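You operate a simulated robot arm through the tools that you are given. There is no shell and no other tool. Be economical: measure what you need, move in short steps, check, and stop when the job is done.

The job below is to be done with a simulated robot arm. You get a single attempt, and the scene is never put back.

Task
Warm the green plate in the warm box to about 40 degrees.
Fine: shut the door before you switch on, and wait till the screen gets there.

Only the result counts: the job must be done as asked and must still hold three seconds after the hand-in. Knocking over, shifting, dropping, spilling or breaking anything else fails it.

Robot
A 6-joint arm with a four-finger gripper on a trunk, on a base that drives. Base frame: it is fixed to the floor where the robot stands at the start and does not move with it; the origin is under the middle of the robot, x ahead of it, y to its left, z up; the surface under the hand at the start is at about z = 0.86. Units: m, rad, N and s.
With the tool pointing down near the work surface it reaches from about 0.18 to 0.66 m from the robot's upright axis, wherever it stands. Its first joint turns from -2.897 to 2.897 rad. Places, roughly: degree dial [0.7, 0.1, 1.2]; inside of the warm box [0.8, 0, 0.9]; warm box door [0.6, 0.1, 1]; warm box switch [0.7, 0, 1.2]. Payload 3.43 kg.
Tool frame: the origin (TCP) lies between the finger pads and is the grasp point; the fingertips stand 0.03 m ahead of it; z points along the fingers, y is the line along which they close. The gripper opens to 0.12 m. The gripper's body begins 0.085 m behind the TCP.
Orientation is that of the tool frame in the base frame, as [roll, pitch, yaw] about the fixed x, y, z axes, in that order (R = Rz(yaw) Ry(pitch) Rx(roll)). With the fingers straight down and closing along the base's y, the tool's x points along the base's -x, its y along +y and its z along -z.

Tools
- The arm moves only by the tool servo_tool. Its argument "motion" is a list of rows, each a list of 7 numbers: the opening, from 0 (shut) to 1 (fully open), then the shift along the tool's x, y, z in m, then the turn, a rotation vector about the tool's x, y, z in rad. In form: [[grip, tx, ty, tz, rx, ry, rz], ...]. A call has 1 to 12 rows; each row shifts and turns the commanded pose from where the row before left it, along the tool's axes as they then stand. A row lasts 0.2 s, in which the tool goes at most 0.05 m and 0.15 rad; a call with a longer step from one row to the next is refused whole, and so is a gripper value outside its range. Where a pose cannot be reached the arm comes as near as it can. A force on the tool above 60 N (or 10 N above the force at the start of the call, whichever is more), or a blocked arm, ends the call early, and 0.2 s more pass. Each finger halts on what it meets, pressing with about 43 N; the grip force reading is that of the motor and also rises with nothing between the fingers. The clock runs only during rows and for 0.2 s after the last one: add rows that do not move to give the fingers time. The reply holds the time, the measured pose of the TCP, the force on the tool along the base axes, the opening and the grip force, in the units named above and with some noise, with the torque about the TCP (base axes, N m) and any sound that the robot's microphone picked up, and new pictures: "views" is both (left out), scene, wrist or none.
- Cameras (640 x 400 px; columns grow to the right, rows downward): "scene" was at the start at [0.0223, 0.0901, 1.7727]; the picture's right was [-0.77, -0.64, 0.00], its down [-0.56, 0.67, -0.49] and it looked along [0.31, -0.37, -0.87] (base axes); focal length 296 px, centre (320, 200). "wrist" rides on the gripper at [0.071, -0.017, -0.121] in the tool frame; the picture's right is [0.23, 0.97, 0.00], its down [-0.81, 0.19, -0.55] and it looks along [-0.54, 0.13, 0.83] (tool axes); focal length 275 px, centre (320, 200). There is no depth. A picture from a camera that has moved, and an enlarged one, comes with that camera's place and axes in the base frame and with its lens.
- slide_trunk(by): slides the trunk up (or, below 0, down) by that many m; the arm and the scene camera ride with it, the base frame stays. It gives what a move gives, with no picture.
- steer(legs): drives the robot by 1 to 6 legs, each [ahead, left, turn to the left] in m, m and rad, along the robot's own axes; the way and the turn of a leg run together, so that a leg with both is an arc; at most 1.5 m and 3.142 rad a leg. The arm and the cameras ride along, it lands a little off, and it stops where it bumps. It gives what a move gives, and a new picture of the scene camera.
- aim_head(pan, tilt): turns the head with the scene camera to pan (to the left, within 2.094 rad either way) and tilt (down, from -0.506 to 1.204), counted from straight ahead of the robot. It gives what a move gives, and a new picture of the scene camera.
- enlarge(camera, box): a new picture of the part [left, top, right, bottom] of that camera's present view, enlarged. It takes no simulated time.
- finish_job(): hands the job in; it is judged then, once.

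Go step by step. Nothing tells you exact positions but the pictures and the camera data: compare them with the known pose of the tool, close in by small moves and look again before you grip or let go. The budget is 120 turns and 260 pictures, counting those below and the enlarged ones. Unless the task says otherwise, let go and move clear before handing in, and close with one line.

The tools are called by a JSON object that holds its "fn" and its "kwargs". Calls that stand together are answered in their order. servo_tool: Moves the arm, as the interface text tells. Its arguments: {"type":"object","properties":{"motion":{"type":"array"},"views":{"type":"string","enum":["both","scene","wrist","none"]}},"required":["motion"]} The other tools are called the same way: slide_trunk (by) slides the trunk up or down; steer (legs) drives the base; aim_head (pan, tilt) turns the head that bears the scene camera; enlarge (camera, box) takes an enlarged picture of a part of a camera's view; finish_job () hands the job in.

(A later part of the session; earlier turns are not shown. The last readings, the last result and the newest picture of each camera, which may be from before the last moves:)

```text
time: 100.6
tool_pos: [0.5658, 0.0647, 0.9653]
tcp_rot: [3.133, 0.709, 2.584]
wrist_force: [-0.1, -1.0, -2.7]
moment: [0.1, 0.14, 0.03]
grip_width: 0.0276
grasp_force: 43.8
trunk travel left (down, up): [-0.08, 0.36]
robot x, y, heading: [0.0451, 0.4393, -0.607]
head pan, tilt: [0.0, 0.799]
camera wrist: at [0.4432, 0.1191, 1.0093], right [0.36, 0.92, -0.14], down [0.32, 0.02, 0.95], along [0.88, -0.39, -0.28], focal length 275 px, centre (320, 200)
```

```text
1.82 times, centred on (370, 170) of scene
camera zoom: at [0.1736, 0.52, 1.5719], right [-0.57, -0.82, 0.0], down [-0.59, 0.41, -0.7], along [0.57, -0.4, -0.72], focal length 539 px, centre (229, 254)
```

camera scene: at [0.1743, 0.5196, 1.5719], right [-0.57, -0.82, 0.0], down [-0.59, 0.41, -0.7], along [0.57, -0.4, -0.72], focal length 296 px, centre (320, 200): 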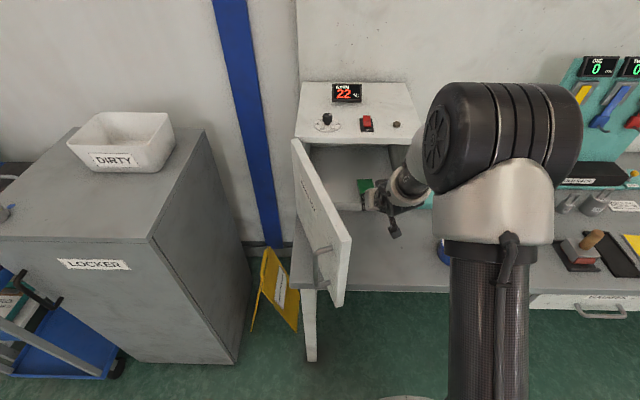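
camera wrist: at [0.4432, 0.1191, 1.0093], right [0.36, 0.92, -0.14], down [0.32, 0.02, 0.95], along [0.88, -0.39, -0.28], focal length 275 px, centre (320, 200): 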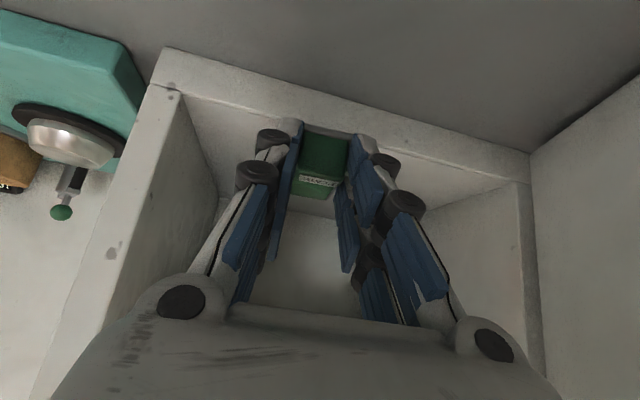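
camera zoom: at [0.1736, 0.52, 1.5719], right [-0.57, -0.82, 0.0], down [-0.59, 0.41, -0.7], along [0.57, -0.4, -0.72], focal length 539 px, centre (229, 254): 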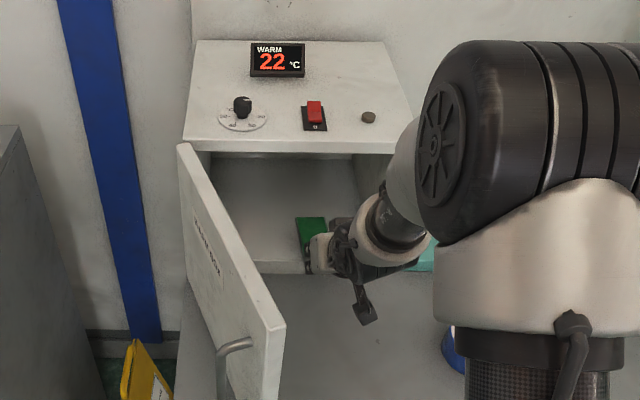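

{"fn": "slide_trunk", "kwargs": {"by": -0.025}}

{"fn": "steer", "kwargs": {"legs": [[0.075, 0, 0]]}}

{"fn": "servo_tool", "kwargs": {"motion": [[0, 0, 0, 0, 0, 0, 0]], "views": "wrist"}}

{"fn": "enlarge", "kwargs": {"camera": "scene", "box": [260, 60, 480, 280]}}

```text
time: 101.3
tool_pos: [0.5657, 0.0659, 0.9402]
tcp_rot: [3.134, 0.709, 2.585]
wrist_force: [-0.4, 0.5, -2.8]
moment: [0.13, 0.14, -0.01]
grip_width: 0.0275
grasp_force: 42.6
trunk travel left (down, up): [-0.055, 0.385]
robot x, y, heading: [0.039, 0.4404, -0.604]
head pan, tilt: [0.0, 0.799]
```

```text
time: 102.3
tool_pos: [0.6272, 0.0225, 0.9408]
tcp_rot: [3.133, 0.708, 2.586]
wrist_force: [-1.0, -0.6, -1.9]
moment: [0.1, 0.14, 0.02]
grip_width: 0.0276
grasp_force: 43.3
trunk travel left (down, up): [-0.055, 0.385]
robot x, y, heading: [0.1052, 0.3983, -0.605]
head pan, tilt: [0.0, 0.799]
camera scene: at [0.2349, 0.4777, 1.5469], right [-0.57, -0.82, 0.0], down [-0.59, 0.41, -0.7], along [0.57, -0.4, -0.72], focal length 296 px, centre (320, 200)
```

scene: 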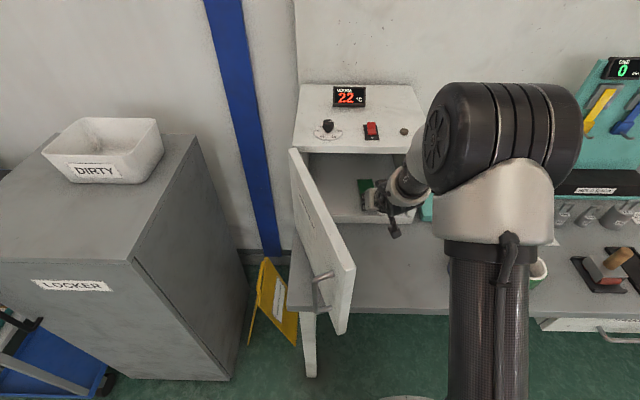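

```text
time: 102.7
tool_pos: [0.6248, 0.0238, 0.94]
tcp_rot: [3.132, 0.706, 2.586]
wrist_force: [-0.6, -0.2, -3.3]
moment: [0.07, 0.15, -0.03]
grip_width: 0.0276
grasp_force: 42.9
trunk travel left (down, up): [-0.055, 0.385]
robot x, y, heading: [0.1012, 0.394, -0.599]
head pan, tilt: [0.0, 0.799]
camera wrist: at [0.5036, 0.0775, 0.9842], right [0.36, 0.92, -0.14], down [0.32, 0.02, 0.95], along [0.88, -0.39, -0.28], focal length 275 px, centre (320, 200)
```

wrist: 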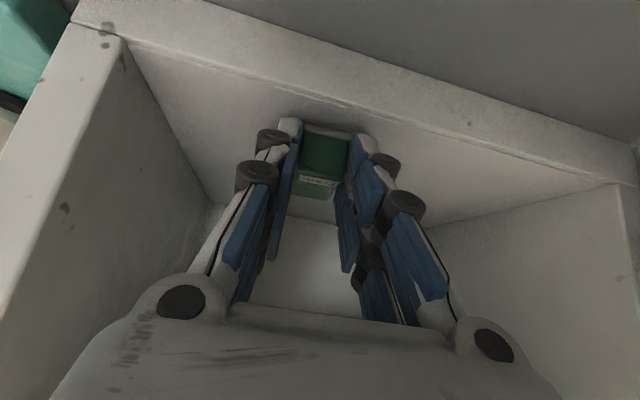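

```text
1.82 times, centred on (370, 170) of scene
camera zoom: at [0.234, 0.4783, 1.5469], right [-0.57, -0.82, 0.0], down [-0.59, 0.41, -0.7], along [0.57, -0.4, -0.72], focal length 539 px, centre (229, 254)
```

zoom: 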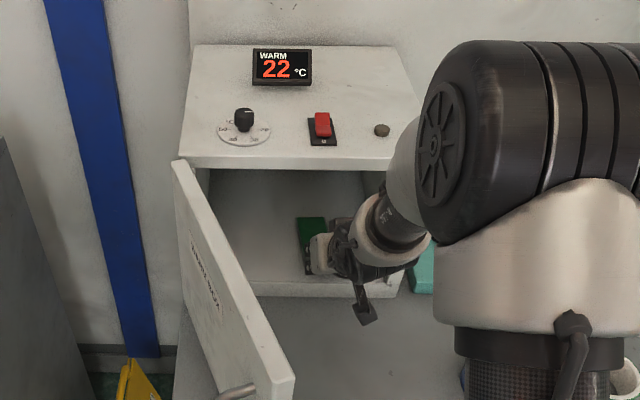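

{"fn": "steer", "kwargs": {"legs": [[0.022, 0, 0]]}}

{"fn": "servo_tool", "kwargs": {"motion": [[0, 0.007, 0, 0.008, 0, 0, 0], [0, 0.007, 0, 0.008, 0, 0, 0], [0, 0.003, 0, 0.004, 0, 0, 0], [0, 0, 0, 0, 0, 0, 0]], "views": "wrist"}}

```text
time: 103.5
tool_pos: [0.6438, 0.0105, 0.9406]
tcp_rot: [3.133, 0.706, 2.585]
wrist_force: [-0.7, 0.1, -3.9]
moment: [0.11, 0.13, 0.0]
grip_width: 0.0276
grasp_force: 42.9
trunk travel left (down, up): [-0.055, 0.385]
robot x, y, heading: [0.1245, 0.3865, -0.609]
head pan, tilt: [0.0, 0.799]
camera scene: at [0.2532, 0.465, 1.5468], right [-0.57, -0.82, 0.0], down [-0.59, 0.41, -0.7], along [0.57, -0.4, -0.72], focal length 296 px, centre (320, 200)
```

scene: 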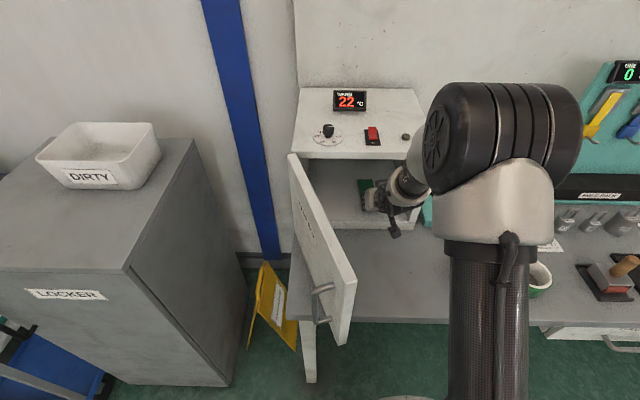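

```text
time: 104.2
tool_pos: [0.6504, 0.006, 0.9321]
tcp_rot: [3.135, 0.745, 2.587]
wrist_force: [4.2, -4.7, 14.6]
moment: [-0.46, 0.06, 0.06]
grip_width: 0.0278
grasp_force: 43.1
trunk travel left (down, up): [-0.055, 0.385]
robot x, y, heading: [0.1213, 0.3838, -0.604]
head pan, tilt: [0.0, 0.799]
stopped in row 3: the force on the tool passed its limit at 66 N (the readings are from after the stop); the commanded pose is now the measured one
camera wrist: at [0.5278, 0.0599, 0.9714], right [0.36, 0.92, -0.15], down [0.29, 0.04, 0.96], along [0.89, -0.39, -0.25], focal length 275 px, centre (320, 200)
```

wrist: 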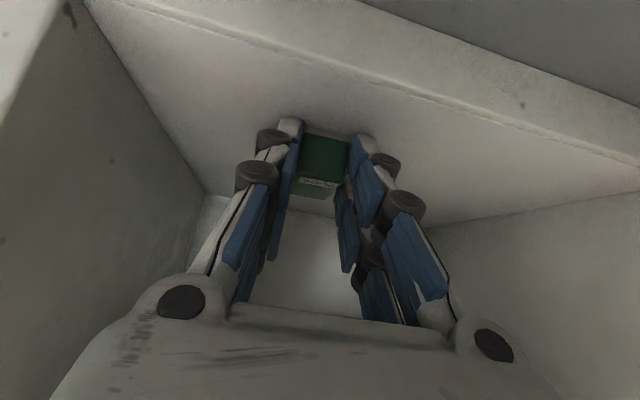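

{"fn": "enlarge", "kwargs": {"camera": "wrist", "box": [220, 90, 420, 240]}}

{"fn": "enlarge", "kwargs": {"camera": "scene", "box": [280, 130, 440, 260]}}

```text
2.67 times, centred on (320, 165) of wrist
camera zoom: at [0.5278, 0.0599, 0.9714], right [0.36, 0.92, -0.15], down [0.29, 0.04, 0.96], along [0.89, -0.39, -0.25], focal length 734 px, centre (320, 293)
```

zoom: 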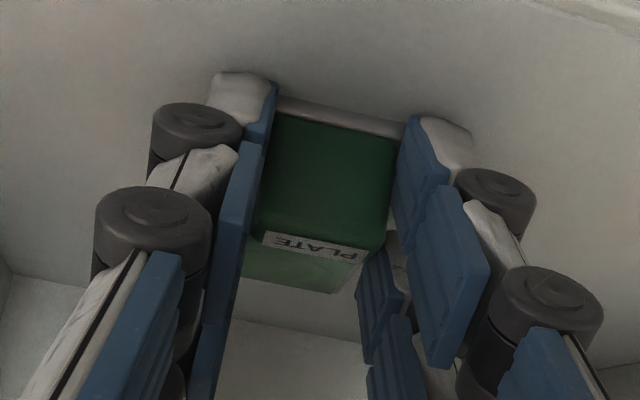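

```text
3.08 times, centred on (360, 195) of scene
camera zoom: at [0.2512, 0.4664, 1.5469], right [-0.57, -0.82, 0.0], down [-0.59, 0.41, -0.7], along [0.57, -0.4, -0.72], focal length 912 px, centre (197, 215)
```

zoom: 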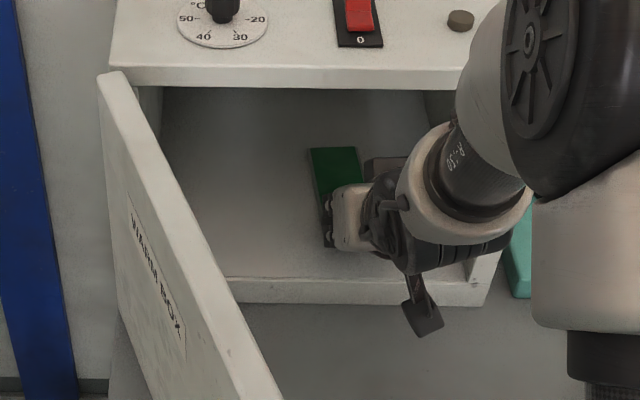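

The floor of the box is at about z≈0.893, so the plate is resting on it. Release gently and withdraw.

{"fn": "servo_tool", "kwargs": {"motion": [[0.3, 0, 0, 0, 0, 0, 0], [0.45, 0, 0, 0, 0, 0, 0], [0.45, 0, 0, 0, 0, 0, 0], [0.45, 0, 0, 0, 0, 0, 0]], "views": "wrist"}}

```text
time: 105.2
tool_pos: [0.6491, 0.0065, 0.9303]
tcp_rot: [3.132, 0.737, 2.588]
wrist_force: [4.1, -2.4, 21.4]
moment: [-0.03, -0.2, -0.01]
grip_width: 0.057
grasp_force: 1.5
trunk travel left (down, up): [-0.055, 0.385]
robot x, y, heading: [0.1222, 0.3846, -0.605]
head pan, tilt: [0.0, 0.799]
camera wrist: at [0.5257, 0.0615, 0.9693], right [0.36, 0.92, -0.15], down [0.29, 0.04, 0.96], along [0.89, -0.39, -0.25], focal length 275 px, centre (320, 200)
```

wrist: 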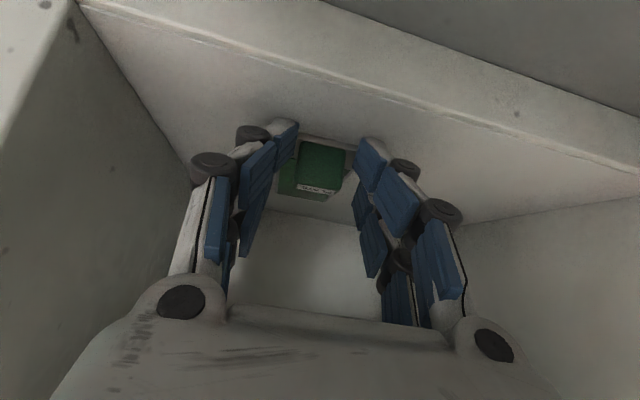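

{"fn": "servo_tool", "kwargs": {"motion": [[0.45, 0, 0, -0.01, 0, 0, 0], [0.45, 0, 0, -0.02, 0, 0, 0], [0.45, 0, 0, -0.02, 0, 0, 0], [0.45, 0, 0, 0, 0, 0, 0]], "views": "both"}}

{"fn": "enlarge", "kwargs": {"camera": "wrist", "box": [180, 60, 480, 260]}}

```text
time: 106.2
tool_pos: [0.6202, 0.0237, 0.9644]
tcp_rot: [3.133, 0.732, 2.586]
wrist_force: [1.2, 0.1, -0.2]
moment: [0.04, -0.03, 0.01]
grip_width: 0.0537
grasp_force: 0.0
trunk travel left (down, up): [-0.055, 0.385]
robot x, y, heading: [0.1213, 0.3828, -0.603]
head pan, tilt: [0.0, 0.799]
camera scene: at [0.2518, 0.466, 1.5469], right [-0.57, -0.82, 0.0], down [-0.59, 0.41, -0.7], along [0.57, -0.4, -0.72], focal length 296 px, centre (320, 200)
camera wrist: at [0.4977, 0.0784, 1.0044], right [0.36, 0.92, -0.15], down [0.3, 0.04, 0.95], along [0.88, -0.39, -0.26], focal length 275 px, centre (320, 200)
```

scene: 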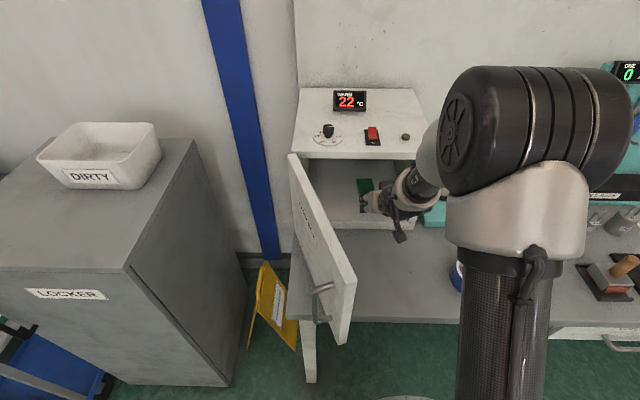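
wrist: 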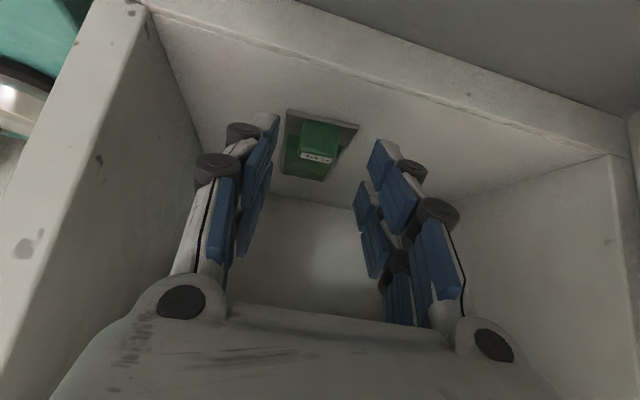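

```text
2.00 times, centred on (330, 160) of wrist
camera zoom: at [0.4977, 0.0784, 1.0044], right [0.36, 0.92, -0.15], down [0.3, 0.04, 0.95], along [0.88, -0.39, -0.26], focal length 551 px, centre (300, 280)
```

zoom: 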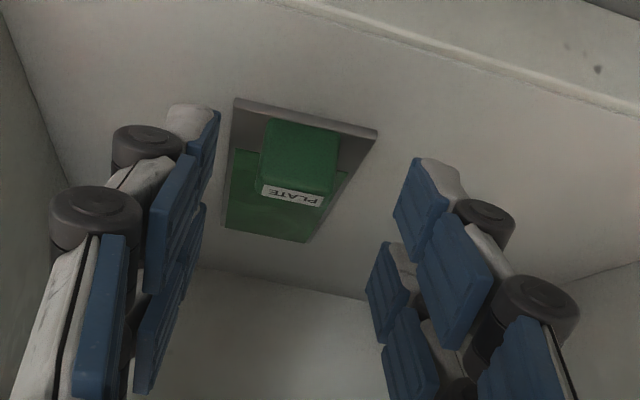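

The plate lies flat inside the box. Now I back out, go round to the left of the open door and push it towards closed with shut fingers.

{"fn": "steer", "kwargs": {"legs": [[-0.5, 0, 0]]}}

{"fn": "slide_trunk", "kwargs": {"by": 0.12}}

{"fn": "steer", "kwargs": {"legs": [[0, 0.645, 0], [0, 0, -0.5]]}}

{"fn": "servo_tool", "kwargs": {"motion": [[0, 0, 0, 0, 0, 0, 0], [0, 0, 0, 0, 0, 0, 0], [0, 0, 0, 0, 0, 0, 0], [0, 0, 0, 0, 0, 0, 0]], "views": "wrist"}}

```text
time: 109.2
tool_pos: [0.2046, 0.3108, 0.963]
tcp_rot: [3.133, 0.733, 2.585]
wrist_force: [-0.2, -0.8, 0.7]
moment: [0.02, -0.01, -0.03]
grip_width: 0.0539
grasp_force: 0.0
trunk travel left (down, up): [-0.055, 0.385]
robot x, y, heading: [-0.2939, 0.6741, -0.601]
head pan, tilt: [0.0, 0.799]
camera scene: at [-0.1643, 0.754, 1.547], right [-0.57, -0.82, 0.0], down [-0.59, 0.41, -0.7], along [0.57, -0.4, -0.72], focal length 296 px, centre (320, 200)
```

scene: 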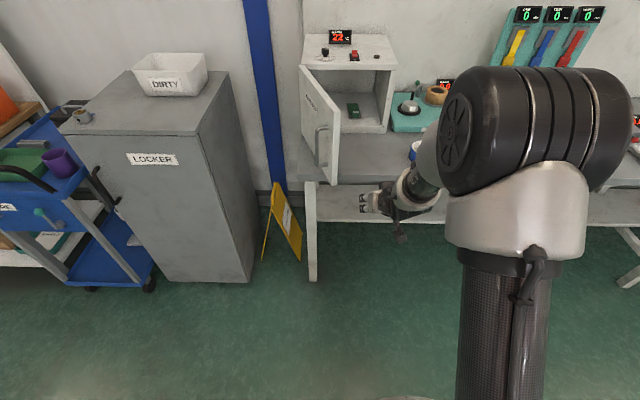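

```text
time: 110.7
tool_pos: [0.2044, 0.3108, 1.0841]
tcp_rot: [3.133, 0.731, 2.584]
wrist_force: [-0.3, 0.2, 0.2]
moment: [-0.01, -0.03, 0.0]
grip_width: 0.0538
grasp_force: 0.0
trunk travel left (down, up): [-0.175, 0.265]
robot x, y, heading: [-0.2917, 0.6707, -0.604]
head pan, tilt: [0.0, 0.799]
```

```text
time: 115.8
tool_pos: [0.3534, 0.666, 1.0835]
tcp_rot: [3.133, 0.732, 2.098]
wrist_force: [-0.3, 0.5, 0.3]
moment: [0.0, -0.03, -0.02]
grip_width: 0.0541
grasp_force: 0.0
trunk travel left (down, up): [-0.175, 0.265]
robot x, y, heading: [0.0844, 1.2176, -1.093]
head pan, tilt: [0.0, 0.799]
camera scene: at [0.2347, 1.23, 1.667], right [-0.89, -0.46, 0.0], down [-0.33, 0.64, -0.7], along [0.32, -0.62, -0.72], focal length 296 px, centre (320, 200)
```

scene: 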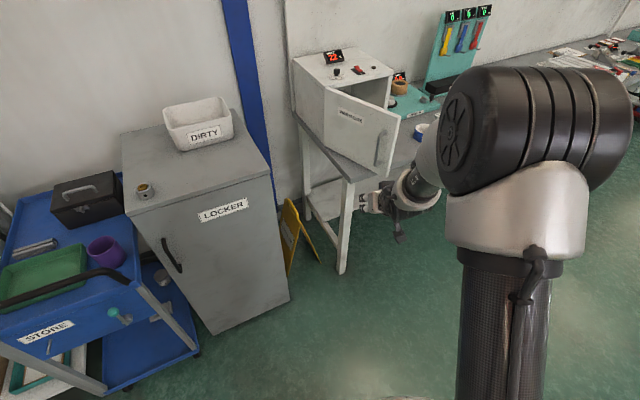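

```text
time: 116.8
tool_pos: [0.3536, 0.6653, 1.0836]
tcp_rot: [3.133, 0.731, 2.098]
wrist_force: [-0.4, 1.6, 0.2]
moment: [0.0, -0.02, 0.0]
grip_width: 0.0002
grasp_force: 21.1
trunk travel left (down, up): [-0.175, 0.265]
robot x, y, heading: [0.0832, 1.2175, -1.096]
head pan, tilt: [0.0, 0.799]
camera wrist: at [0.2705, 0.7718, 1.1247], right [0.75, 0.64, -0.15], down [0.28, -0.11, 0.95], along [0.6, -0.76, -0.26], focal length 275 px, centre (320, 200)
```

wrist: 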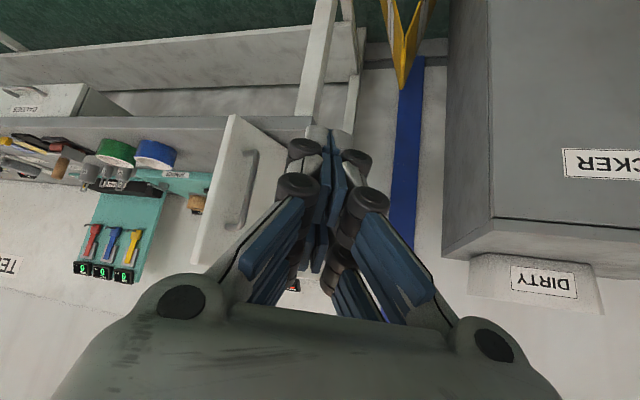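

{"fn": "steer", "kwargs": {"legs": [[0.33, 0, 0]]}}

{"fn": "servo_tool", "kwargs": {"motion": [[0, 0, 0, 0, 0, 0, 0]], "views": "wrist"}}

```text
time: 119.0
tool_pos: [0.5025, 0.3742, 1.0823]
tcp_rot: [3.133, 0.732, 2.094]
wrist_force: [0.7, -0.1, -1.0]
moment: [0.02, 0.01, 0.01]
grip_width: 0.0001
grasp_force: 33.3
trunk travel left (down, up): [-0.175, 0.265]
robot x, y, heading: [0.2327, 0.9318, -1.097]
head pan, tilt: [0.0, 0.799]
camera scene: at [0.3851, 0.9378, 1.6669], right [-0.89, -0.46, 0.0], down [-0.33, 0.64, -0.7], along [0.32, -0.62, -0.72], focal length 296 px, centre (320, 200)
```

scene: 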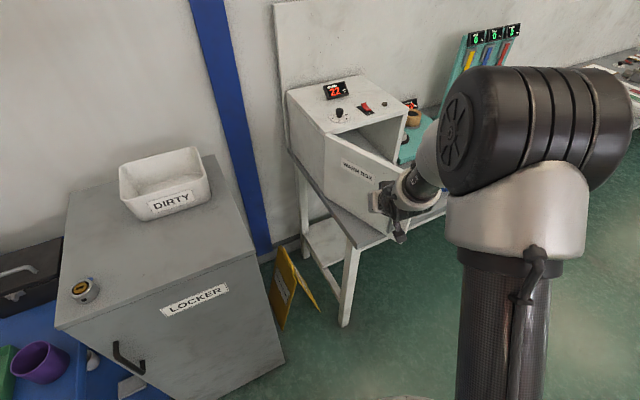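

```text
time: 119.4
tool_pos: [0.5015, 0.3745, 1.0842]
tcp_rot: [3.133, 0.732, 2.093]
wrist_force: [-0.2, 0.4, 0.8]
moment: [0.01, 0.01, -0.02]
grip_width: 0.0002
grasp_force: 32.8
trunk travel left (down, up): [-0.175, 0.265]
robot x, y, heading: [0.2333, 0.9288, -1.092]
head pan, tilt: [0.0, 0.799]
camera wrist: at [0.4192, 0.4802, 1.1245], right [0.75, 0.64, -0.15], down [0.28, -0.11, 0.95], along [0.6, -0.76, -0.26], focal length 275 px, centre (320, 200)
```

wrist: 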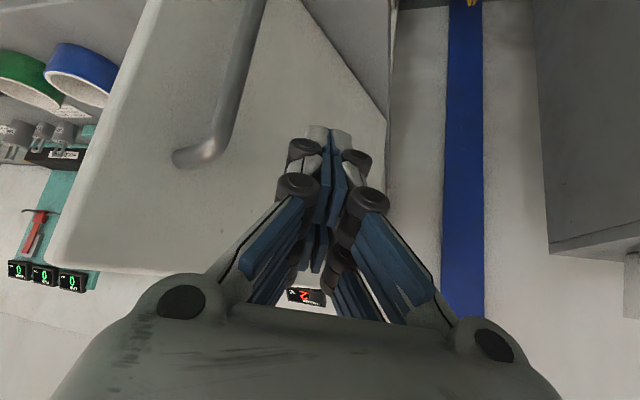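

{"fn": "steer", "kwargs": {"legs": [[0, -0.04, 0], [0.15, 0, 0]]}}

```text
time: 121.2
tool_pos: [0.5337, 0.2238, 1.0824]
tcp_rot: [3.134, 0.731, 2.094]
wrist_force: [-0.4, -0.1, -0.6]
moment: [0.04, 0.0, 0.03]
grip_width: 0.0001
grasp_force: 33.4
trunk travel left (down, up): [-0.175, 0.265]
robot x, y, heading: [0.264, 0.7794, -1.094]
head pan, tilt: [0.0, 0.799]
camera scene: at [0.4168, 0.7881, 1.6669], right [-0.89, -0.46, 0.0], down [-0.33, 0.64, -0.7], along [0.32, -0.62, -0.72], focal length 296 px, centre (320, 200)
```

scene: 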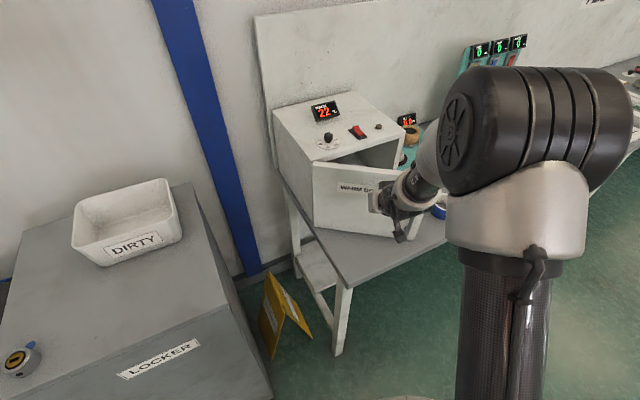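

{"fn": "steer", "kwargs": {"legs": [[0.07, 0, 0]]}}

{"fn": "steer", "kwargs": {"legs": [[-0.35, 0, 0], [0, -0.45, 0.49]]}}

```text
time: 122.2
tool_pos: [0.5654, 0.1628, 1.0827]
tcp_rot: [3.133, 0.731, 2.093]
wrist_force: [0.9, -1.2, -0.7]
moment: [0.0, 0.01, 0.0]
grip_width: 0.0004
grasp_force: 33.2
trunk travel left (down, up): [-0.175, 0.265]
robot x, y, heading: [0.2989, 0.72, -1.096]
head pan, tilt: [0.0, 0.799]
camera scene: at [0.4486, 0.726, 1.6669], right [-0.89, -0.46, 0.0], down [-0.33, 0.64, -0.7], along [0.32, -0.62, -0.72], focal length 296 px, centre (320, 200)
```

scene: 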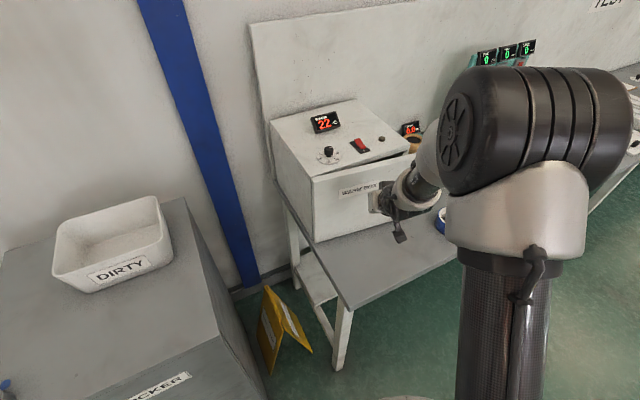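

```text
time: 126.8
tool_pos: [0.2999, 0.377, 1.0842]
tcp_rot: [3.132, 0.73, 2.588]
wrist_force: [-0.4, -0.3, 0.4]
moment: [0.0, -0.01, 0.0]
grip_width: 0.0
grasp_force: 33.1
trunk travel left (down, up): [-0.175, 0.265]
robot x, y, heading: [-0.1982, 0.7371, -0.609]
head pan, tilt: [0.0, 0.799]
camera scene: at [-0.0692, 0.819, 1.667], right [-0.57, -0.82, 0.0], down [-0.59, 0.41, -0.7], along [0.57, -0.4, -0.72], focal length 296 px, centre (320, 200)
```

scene: 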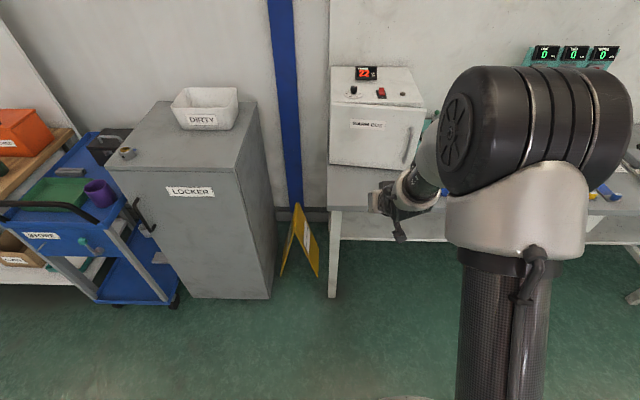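

{"fn": "steer", "kwargs": {"legs": [[0, -0.1, 0], [0.38, 0, 0]]}}

{"fn": "enlarge", "kwargs": {"camera": "scene", "box": [270, 60, 450, 260]}}

```text
time: 130.0
tool_pos: [0.5582, 0.0841, 1.0835]
tcp_rot: [3.133, 0.731, 2.595]
wrist_force: [0.8, 0.6, 0.0]
moment: [-0.01, 0.0, -0.02]
grip_width: 0.0001
grasp_force: 33.6
trunk travel left (down, up): [-0.175, 0.265]
robot x, y, heading: [0.0552, 0.4399, -0.596]
head pan, tilt: [0.0, 0.799]
camera scene: at [0.1851, 0.5232, 1.6669], right [-0.56, -0.83, 0.0], down [-0.59, 0.4, -0.7], along [0.58, -0.39, -0.72], focal length 296 px, centre (320, 200)
```

scene: 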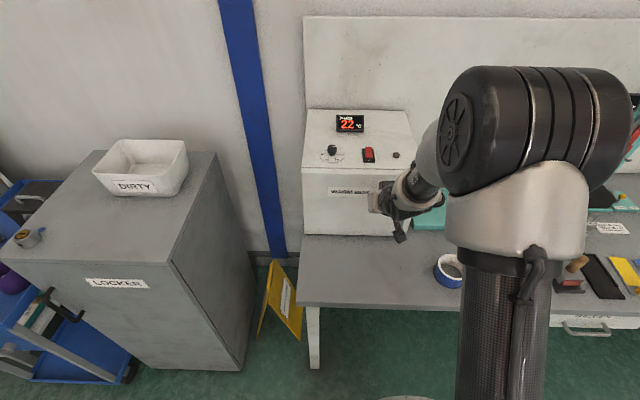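

```text
2.00 times, centred on (360, 160) of scene
camera zoom: at [0.1851, 0.5232, 1.6669], right [-0.56, -0.83, 0.0], down [-0.59, 0.4, -0.7], along [0.58, -0.39, -0.72], focal length 593 px, centre (240, 280)
```

zoom: 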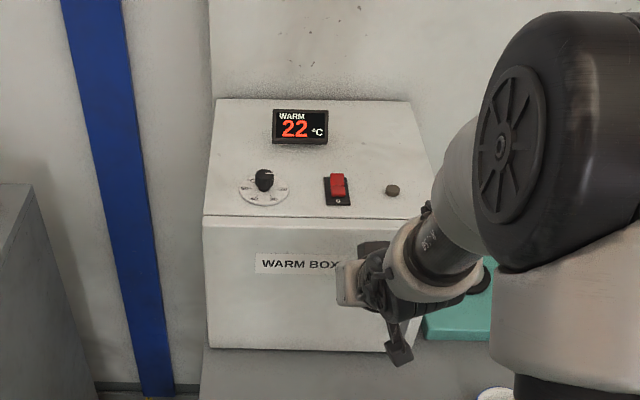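

{"fn": "steer", "kwargs": {"legs": [[0.06, 0, 0]]}}

{"fn": "enlarge", "kwargs": {"camera": "scene", "box": [270, 60, 450, 260]}}

{"fn": "servo_tool", "kwargs": {"motion": [[0, 0, 0, 0, 0, 0, 0]], "views": "wrist"}}

```text
time: 130.8
tool_pos: [0.5733, 0.0731, 1.0785]
tcp_rot: [3.136, 0.71, 2.597]
wrist_force: [-8.0, 5.9, 4.8]
moment: [-0.08, -0.04, -0.03]
grip_width: 0.0
grasp_force: 33.0
trunk travel left (down, up): [-0.175, 0.265]
robot x, y, heading: [0.078, 0.4231, -0.595]
head pan, tilt: [0.0, 0.799]
stopped in leg 1: the force on the tool passed its limit at 112 N (the readings are from after the stop); the commanded pose is now the measured one
camera scene: at [0.207, 0.5084, 1.667], right [-0.56, -0.83, 0.0], down [-0.59, 0.4, -0.7], along [0.58, -0.39, -0.72], focal length 296 px, centre (320, 200)
```

scene: 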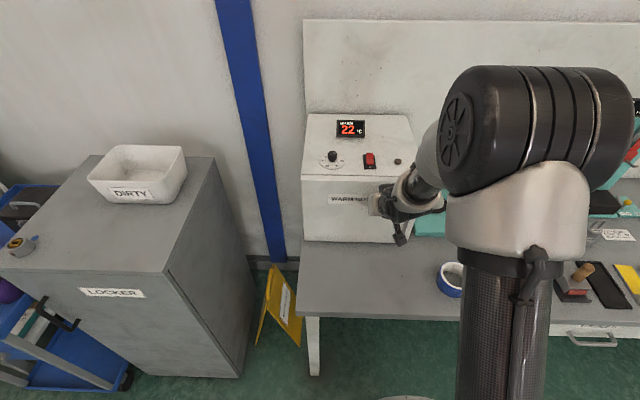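

```text
2.00 times, centred on (360, 160) of scene
camera zoom: at [0.207, 0.5084, 1.667], right [-0.56, -0.83, 0.0], down [-0.59, 0.4, -0.7], along [0.58, -0.39, -0.72], focal length 593 px, centre (240, 280)
```

zoom: 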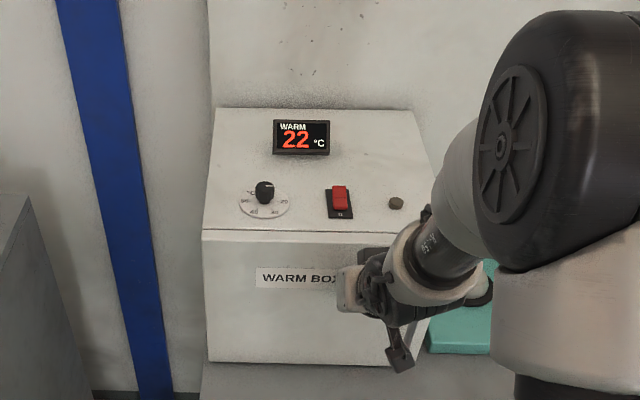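

```text
time: 131.2
tool_pos: [0.5742, 0.0724, 1.0786]
tcp_rot: [3.136, 0.708, 2.597]
wrist_force: [-9.8, 6.8, 3.6]
moment: [0.0, -0.02, -0.01]
grip_width: 0.0
grasp_force: 33.2
trunk travel left (down, up): [-0.175, 0.265]
robot x, y, heading: [0.0796, 0.4255, -0.598]
head pan, tilt: [0.0, 0.799]
camera wrist: at [0.4511, 0.1265, 1.1229], right [0.35, 0.92, -0.15], down [0.32, 0.03, 0.95], along [0.88, -0.38, -0.28], focal length 275 px, centre (320, 200)
```

wrist: 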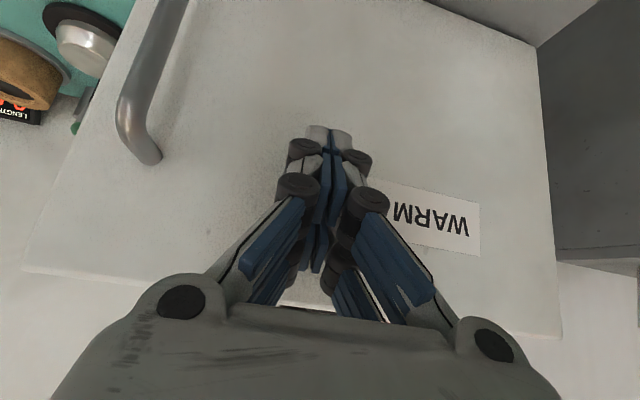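

The door hit its stop (112 N), so it's shut. Back off, raise, turn the tool down and look at the panel.

{"fn": "steer", "kwargs": {"legs": [[-0.2, 0, 0]]}}

{"fn": "slide_trunk", "kwargs": {"by": 0.26}}

{"fn": "servo_tool", "kwargs": {"motion": [[0.5, 0, 0, 0, 0, 0.14, 0], [0.5, 0, 0, 0, 0, 0.14, 0], [0.5, 0, 0, 0, 0, 0.14, 0], [0.5, 0, 0, 0, 0, 0.14, 0], [0.5, 0, 0, 0, 0, 0.14, 0], [0.5, 0, 0, 0, 0, 0, 0]]}}

{"fn": "enlarge", "kwargs": {"camera": "scene", "box": [260, 60, 460, 260]}}

```text
time: 132.8
tool_pos: [0.4086, 0.1831, 1.0791]
tcp_rot: [3.134, 0.71, 2.593]
wrist_force: [0.3, -1.0, 0.1]
moment: [-0.01, 0.03, -0.02]
grip_width: 0.0001
grasp_force: 33.0
trunk travel left (down, up): [-0.175, 0.265]
robot x, y, heading: [-0.0862, 0.5377, -0.602]
head pan, tilt: [0.0, 0.799]
camera scene: at [0.043, 0.6199, 1.667], right [-0.57, -0.82, 0.0], down [-0.59, 0.4, -0.7], along [0.58, -0.39, -0.72], focal length 296 px, centre (320, 200)
```

scene: 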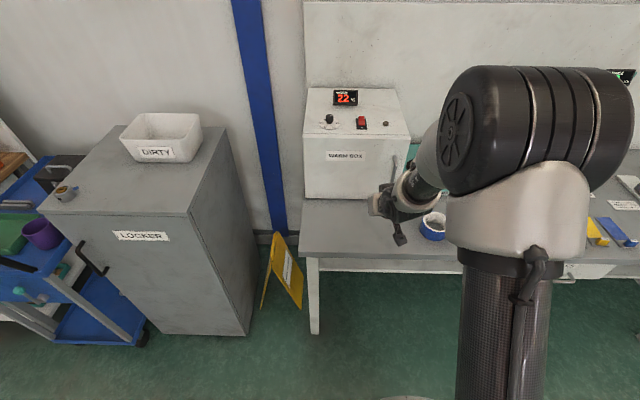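

```text
time: 135.5
tool_pos: [0.4095, 0.1836, 1.3374]
tcp_rot: [3.135, 0.709, 2.593]
wrist_force: [0.5, 0.2, 0.2]
moment: [0.05, -0.02, -0.04]
grip_width: 0.0
grasp_force: 33.6
trunk travel left (down, up): [-0.435, 0.005]
robot x, y, heading: [-0.0817, 0.5391, -0.601]
head pan, tilt: [0.0, 0.799]
```

```text
time: 136.9
tool_pos: [0.4345, 0.2017, 1.3472]
tcp_rot: [3.028, 0.408, 2.625]
wrist_force: [-0.8, 1.0, -0.3]
moment: [0.01, -0.03, 0.05]
grip_width: 0.0599
grasp_force: 0.0
out of reach, approached as far as the arm can: row 1, 2, 3, 4
trunk travel left (down, up): [-0.435, 0.005]
robot x, y, heading: [-0.089, 0.5354, -0.597]
head pan, tilt: [0.0, 0.799]
camera scene: at [0.043, 0.6196, 1.927], right [-0.57, -0.82, 0.0], down [-0.59, 0.41, -0.7], along [0.58, -0.39, -0.72], focal length 296 px, centre (320, 200)
camera wrist: at [0.3222, 0.2309, 1.4251], right [0.26, 0.97, 0.01], down [0.51, -0.14, 0.85], along [0.82, -0.21, -0.53], focal length 275 px, centre (320, 200)
```

scene: 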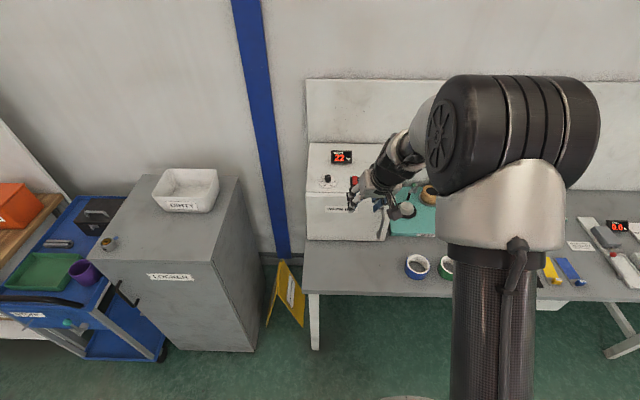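
wrist: 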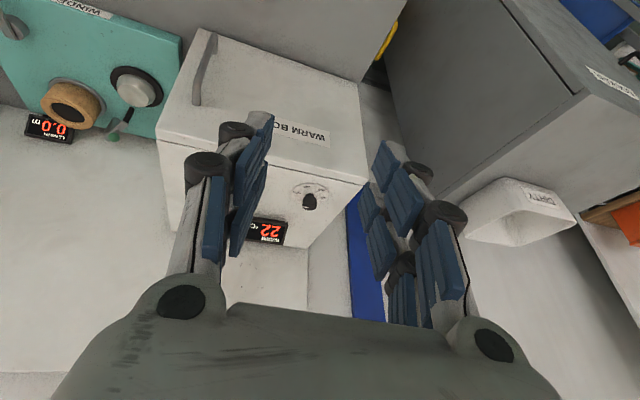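

```text
2.00 times, centred on (360, 160) of scene
camera zoom: at [0.043, 0.6196, 1.927], right [-0.57, -0.82, 0.0], down [-0.59, 0.41, -0.7], along [0.58, -0.39, -0.72], focal length 593 px, centre (240, 280)
```

zoom: 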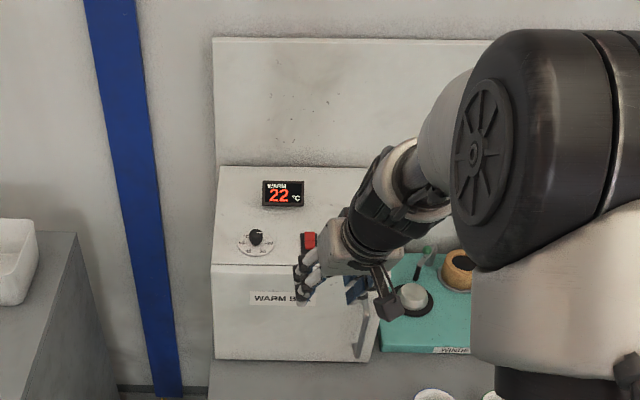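

{"fn": "servo_tool", "kwargs": {"motion": [[0.5, 0, 0, 0, 0.05, 0.1, 0], [0.5, 0, 0, 0, 0.05, 0.1, 0], [0.5, 0, 0, 0, 0.0, 0.1, 0], [0.5, 0, 0, 0, 0, 0.1, 0], [0.5, 0, 0, 0, 0, 0, 0]]}}

```text
time: 138.1
tool_pos: [0.4353, 0.2029, 1.3468]
tcp_rot: [3.13, 0.009, 2.639]
wrist_force: [-0.4, -0.4, -0.3]
moment: [-0.01, -0.05, -0.02]
grip_width: 0.06
grasp_force: 0.0
trunk travel left (down, up): [-0.435, 0.005]
robot x, y, heading: [-0.0883, 0.5372, -0.601]
head pan, tilt: [0.0, 0.799]
camera scene: at [0.0432, 0.6195, 1.927], right [-0.57, -0.82, 0.0], down [-0.59, 0.41, -0.7], along [0.58, -0.39, -0.72], focal length 296 px, centre (320, 200)
camera wrist: at [0.3628, 0.2209, 1.4655], right [0.27, 0.96, 0.01], down [0.8, -0.22, 0.56], along [0.54, -0.14, -0.83], focal length 275 px, centre (320, 200)
```

scene: 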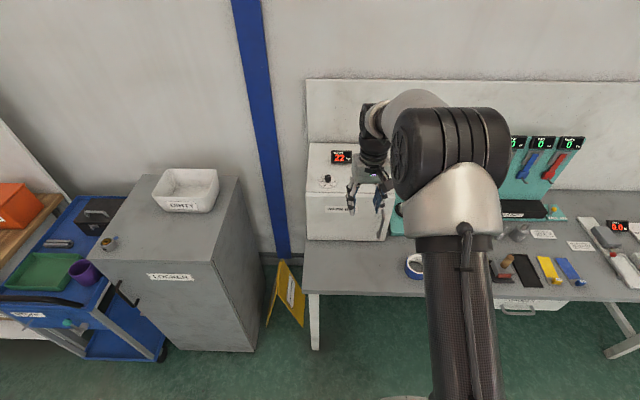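
wrist: 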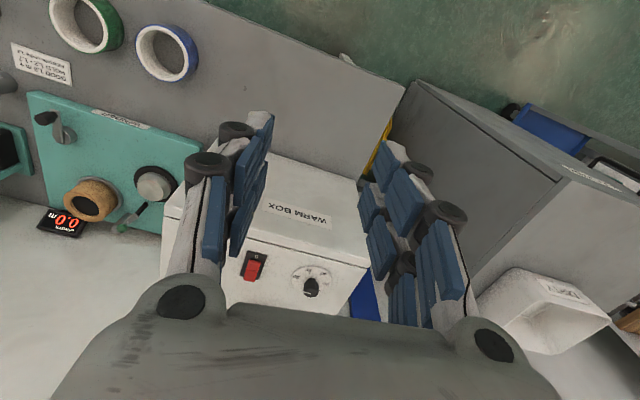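

{"fn": "enlarge", "kwargs": {"camera": "wrist", "box": [230, 235, 350, 315]}}

{"fn": "enlarge", "kwargs": {"camera": "scene", "box": [305, 140, 365, 200]}}

```text
5.00 times, centred on (290, 275) of wrist
camera zoom: at [0.3628, 0.2209, 1.4655], right [0.27, 0.96, 0.01], down [0.8, -0.22, 0.56], along [0.54, -0.14, -0.83], focal length 1376 px, centre (470, -175)
```

zoom: 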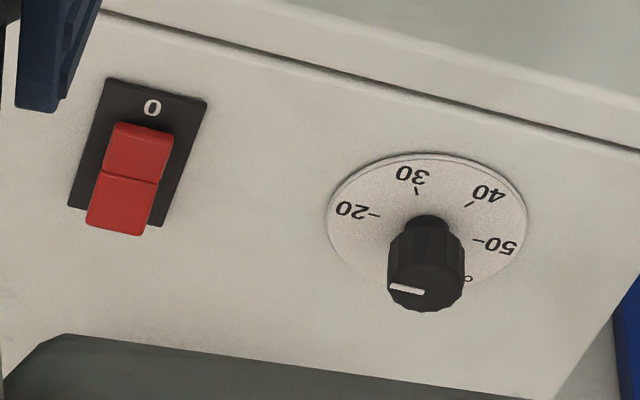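

```text
6.67 times, centred on (335, 170) of scene
camera zoom: at [0.0432, 0.6195, 1.927], right [-0.57, -0.82, 0.0], down [-0.59, 0.41, -0.7], along [0.58, -0.39, -0.72], focal length 1975 px, centre (220, 400)
```

zoom: 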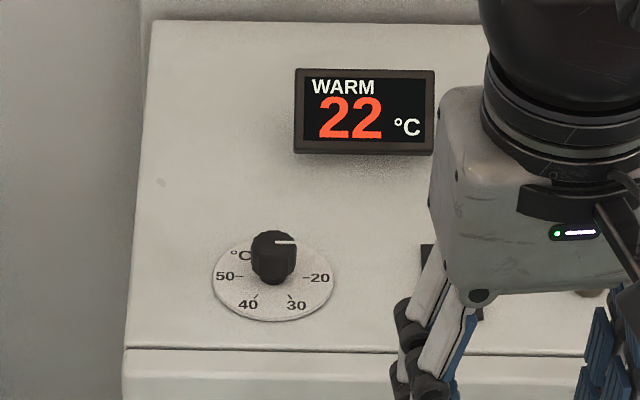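

Dial pointer stands at 20; 40 is about 120° clockwise from it. The switch is at 0. I drive closer so that the tool can reach down on the dial.

{"fn": "steer", "kwargs": {"legs": [[0.28, 0.03, 0]]}}

{"fn": "servo_tool", "kwargs": {"motion": [[0.5, -0.03, 0.02, 0, 0, 0, 0], [0.5, -0.03, 0.02, 0, 0, 0, 0], [0.5, 0, 0, 0, 0, 0, 0]]}}

```text
time: 140.1
tool_pos: [0.6888, 0.0689, 1.3464]
tcp_rot: [3.13, 0.011, 2.646]
wrist_force: [0.7, 0.2, -0.6]
moment: [-0.02, 0.0, 0.0]
grip_width: 0.06
grasp_force: 0.0
trunk travel left (down, up): [-0.435, 0.005]
robot x, y, heading: [0.1669, 0.401, -0.59]
head pan, tilt: [0.0, 0.799]
camera scene: at [0.2958, 0.484, 1.927], right [-0.56, -0.83, 0.0], down [-0.59, 0.4, -0.7], along [0.58, -0.39, -0.72], focal length 296 px, centre (320, 200)
```

scene: 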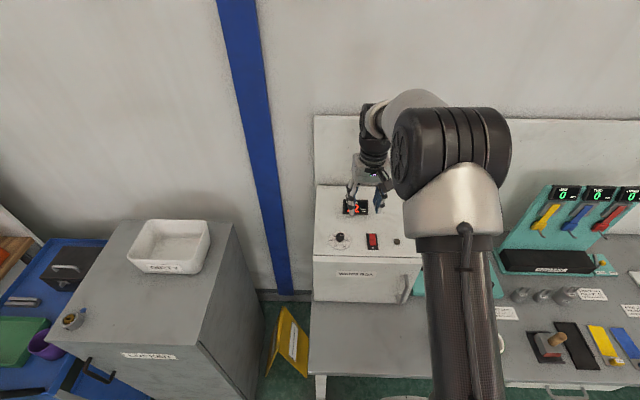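

```text
time: 140.9
tool_pos: [0.7584, 0.0764, 1.3494]
tcp_rot: [3.13, 0.01, 2.644]
wrist_force: [0.3, 0.4, -0.7]
moment: [0.01, 0.0, 0.0]
grip_width: 0.06
grasp_force: 0.1
trunk travel left (down, up): [-0.435, 0.005]
robot x, y, heading: [0.1661, 0.4029, -0.599]
head pan, tilt: [0.0, 0.799]
camera scene: at [0.2934, 0.4846, 1.9271], right [-0.56, -0.83, 0.0], down [-0.59, 0.4, -0.7], along [0.58, -0.39, -0.72], focal length 296 px, centre (320, 200)
camera wrist: at [0.6857, 0.0944, 1.4681], right [0.26, 0.97, 0.01], down [0.8, -0.22, 0.56], along [0.55, -0.14, -0.83], focal length 275 px, centre (320, 200)
```

scene: 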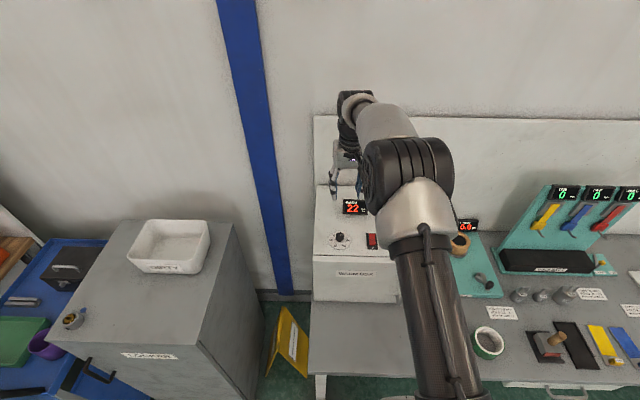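
wrist: 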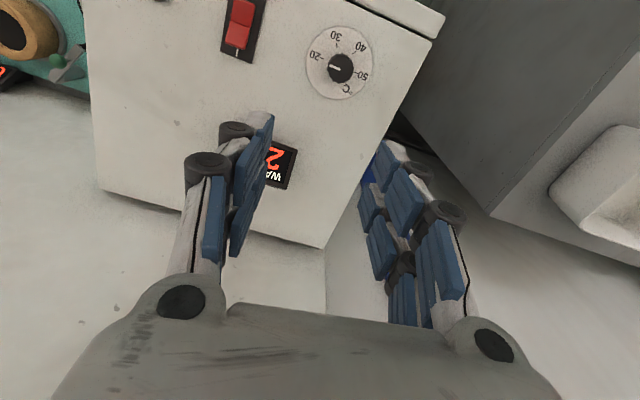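

{"fn": "servo_tool", "kwargs": {"motion": [[0.5, 0.031, 0.0195, 0, 0, 0, 0], [0.5, 0, 0, 0, 0, 0, -0.15], [0.5, 0, 0, 0, 0, 0, -0.15], [0.5, 0, 0, 0, 0, 0, -0.15], [0.5, 0, 0, 0, 0, 0, -0.15], [0.5, 0, 0, 0, 0, 0, -0.15], [0.5, 0, 0, 0, 0, 0, -0.15], [0.5, 0, 0, 0, 0, 0, -0.15], [0.5, 0, 0, 0, 0, 0, 0]]}}

```text
time: 142.9
tool_pos: [0.7419, 0.1083, 1.3488]
tcp_rot: [-3.139, 0.014, -2.586]
wrist_force: [-0.4, 0.7, 0.9]
moment: [0.0, 0.01, 0.02]
grip_width: 0.06
grasp_force: 0.1
trunk travel left (down, up): [-0.435, 0.005]
robot x, y, heading: [0.1616, 0.405, -0.596]
head pan, tilt: [0.0, 0.799]
camera scene: at [0.2954, 0.4841, 1.927], right [-0.56, -0.83, 0.0], down [-0.59, 0.4, -0.7], along [0.58, -0.39, -0.72], focal length 296 px, centre (320, 200)
camera wrist: at [0.6893, 0.0543, 1.4662], right [-0.71, 0.71, -0.01], down [0.58, 0.59, 0.56], along [0.4, 0.4, -0.83], focal length 275 px, centre (320, 200)
```

scene: 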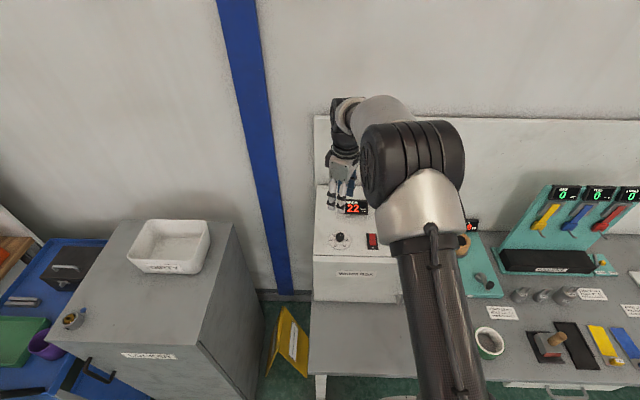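
wrist: 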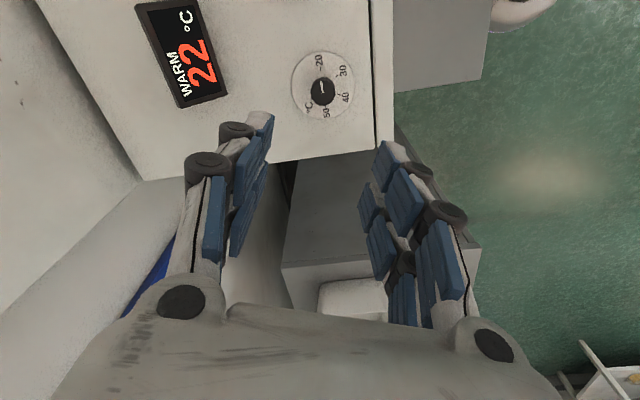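

{"fn": "slide_trunk", "kwargs": {"by": -0.16}}

{"fn": "servo_tool", "kwargs": {"motion": [[0.5, 0, 0, 0.01, 0, 0, 0], [0.5, 0, 0, 0, 0, 0, 0]], "views": "wrist"}}

{"fn": "enlarge", "kwargs": {"camera": "scene", "box": [290, 170, 430, 290]}}

```text
time: 144.7
tool_pos: [0.7426, 0.1073, 1.1874]
tcp_rot: [-3.139, 0.017, -2.588]
wrist_force: [-0.1, -0.5, -0.1]
moment: [0.01, 0.03, -0.03]
grip_width: 0.0599
grasp_force: 0.0
trunk travel left (down, up): [-0.275, 0.165]
robot x, y, heading: [0.1684, 0.4004, -0.598]
head pan, tilt: [0.0, 0.799]
```

```text
time: 145.3
tool_pos: [0.744, 0.1077, 1.1774]
tcp_rot: [-3.138, 0.015, -2.589]
wrist_force: [-0.4, 0.1, -0.3]
moment: [0.0, -0.01, -0.01]
grip_width: 0.0598
grasp_force: 0.1
trunk travel left (down, up): [-0.275, 0.165]
robot x, y, heading: [0.1624, 0.4005, -0.597]
head pan, tilt: [0.0, 0.799]
camera wrist: at [0.6895, 0.0543, 1.296], right [-0.71, 0.71, -0.01], down [0.58, 0.59, 0.56], along [0.4, 0.39, -0.83], focal length 275 px, centre (320, 200)
```

wrist: 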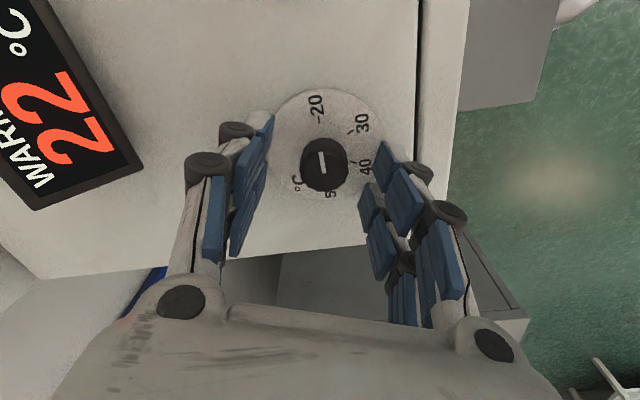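

```text
3.33 times, centred on (360, 230) of scene
camera zoom: at [0.2951, 0.4843, 1.767], right [-0.56, -0.83, 0.0], down [-0.59, 0.4, -0.7], along [0.58, -0.39, -0.72], focal length 988 px, centre (187, 100)
```

zoom: 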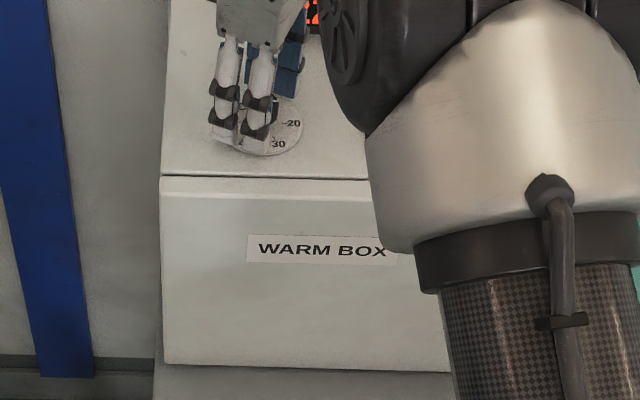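

{"fn": "servo_tool", "kwargs": {"motion": [[0.5, 0, 0, 0.01, 0, 0, 0], [0.5, 0, 0, 0.007, 0, 0, 0], [0.2, 0, 0, 0, 0, 0, 0], [0, 0, 0, 0, 0, 0, 0], [0, 0, 0, 0, 0, 0, 0], [0, 0, 0, 0, 0, 0, 0], [0, 0, 0, 0, 0, 0, 0]], "views": "wrist"}}

```text
time: 146.9
tool_pos: [0.7428, 0.1085, 1.1667]
tcp_rot: [-3.129, 0.02, -2.588]
wrist_force: [-1.9, 2.7, 45.1]
moment: [1.32, 1.53, 0.27]
grip_width: 0.0688
grasp_force: 44.9
trunk travel left (down, up): [-0.275, 0.165]
robot x, y, heading: [0.1691, 0.4007, -0.595]
head pan, tilt: [0.0, 0.799]
camera wrist: at [0.6877, 0.0562, 1.2856], right [-0.71, 0.71, -0.02], down [0.58, 0.59, 0.57], along [0.41, 0.39, -0.82], focal length 275 px, centre (320, 200)
```

wrist: 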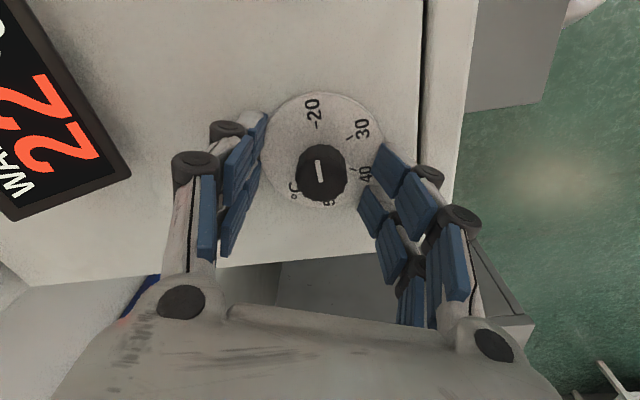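

{"fn": "servo_tool", "kwargs": {"motion": [[0.5, 0, 0, -0.008, 0, 0, 0], [0.5, 0, 0, -0.005, 0, 0, 0], [0.4, 0, 0, 0, 0, 0, 0], [0.2, 0, 0, 0, 0, 0, 0], [0, 0, 0, 0, 0, 0, 0], [0, 0, 0, 0, 0, 0, 0], [0, 0, 0, 0, 0, 0, 0], [0, 0, 0, 0, 0, 0, 0]], "views": "wrist"}}

```text
time: 148.7
tool_pos: [0.7418, 0.108, 1.1732]
tcp_rot: [-3.14, 0.015, -2.591]
wrist_force: [-4.3, -0.8, -1.3]
moment: [-0.23, 0.17, -0.02]
grip_width: 0.0243
grasp_force: 45.5
trunk travel left (down, up): [-0.275, 0.165]
robot x, y, heading: [0.1667, 0.4018, -0.602]
head pan, tilt: [0.0, 0.799]
camera wrist: at [0.6881, 0.0542, 1.2916], right [-0.71, 0.71, -0.01], down [0.58, 0.59, 0.56], along [0.4, 0.4, -0.83], focal length 275 px, centre (320, 200)
```

wrist: 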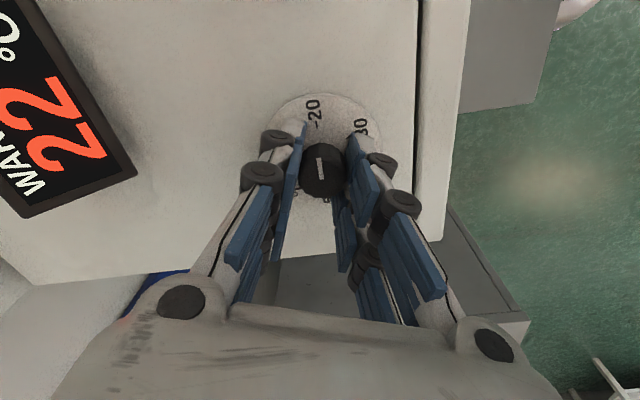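

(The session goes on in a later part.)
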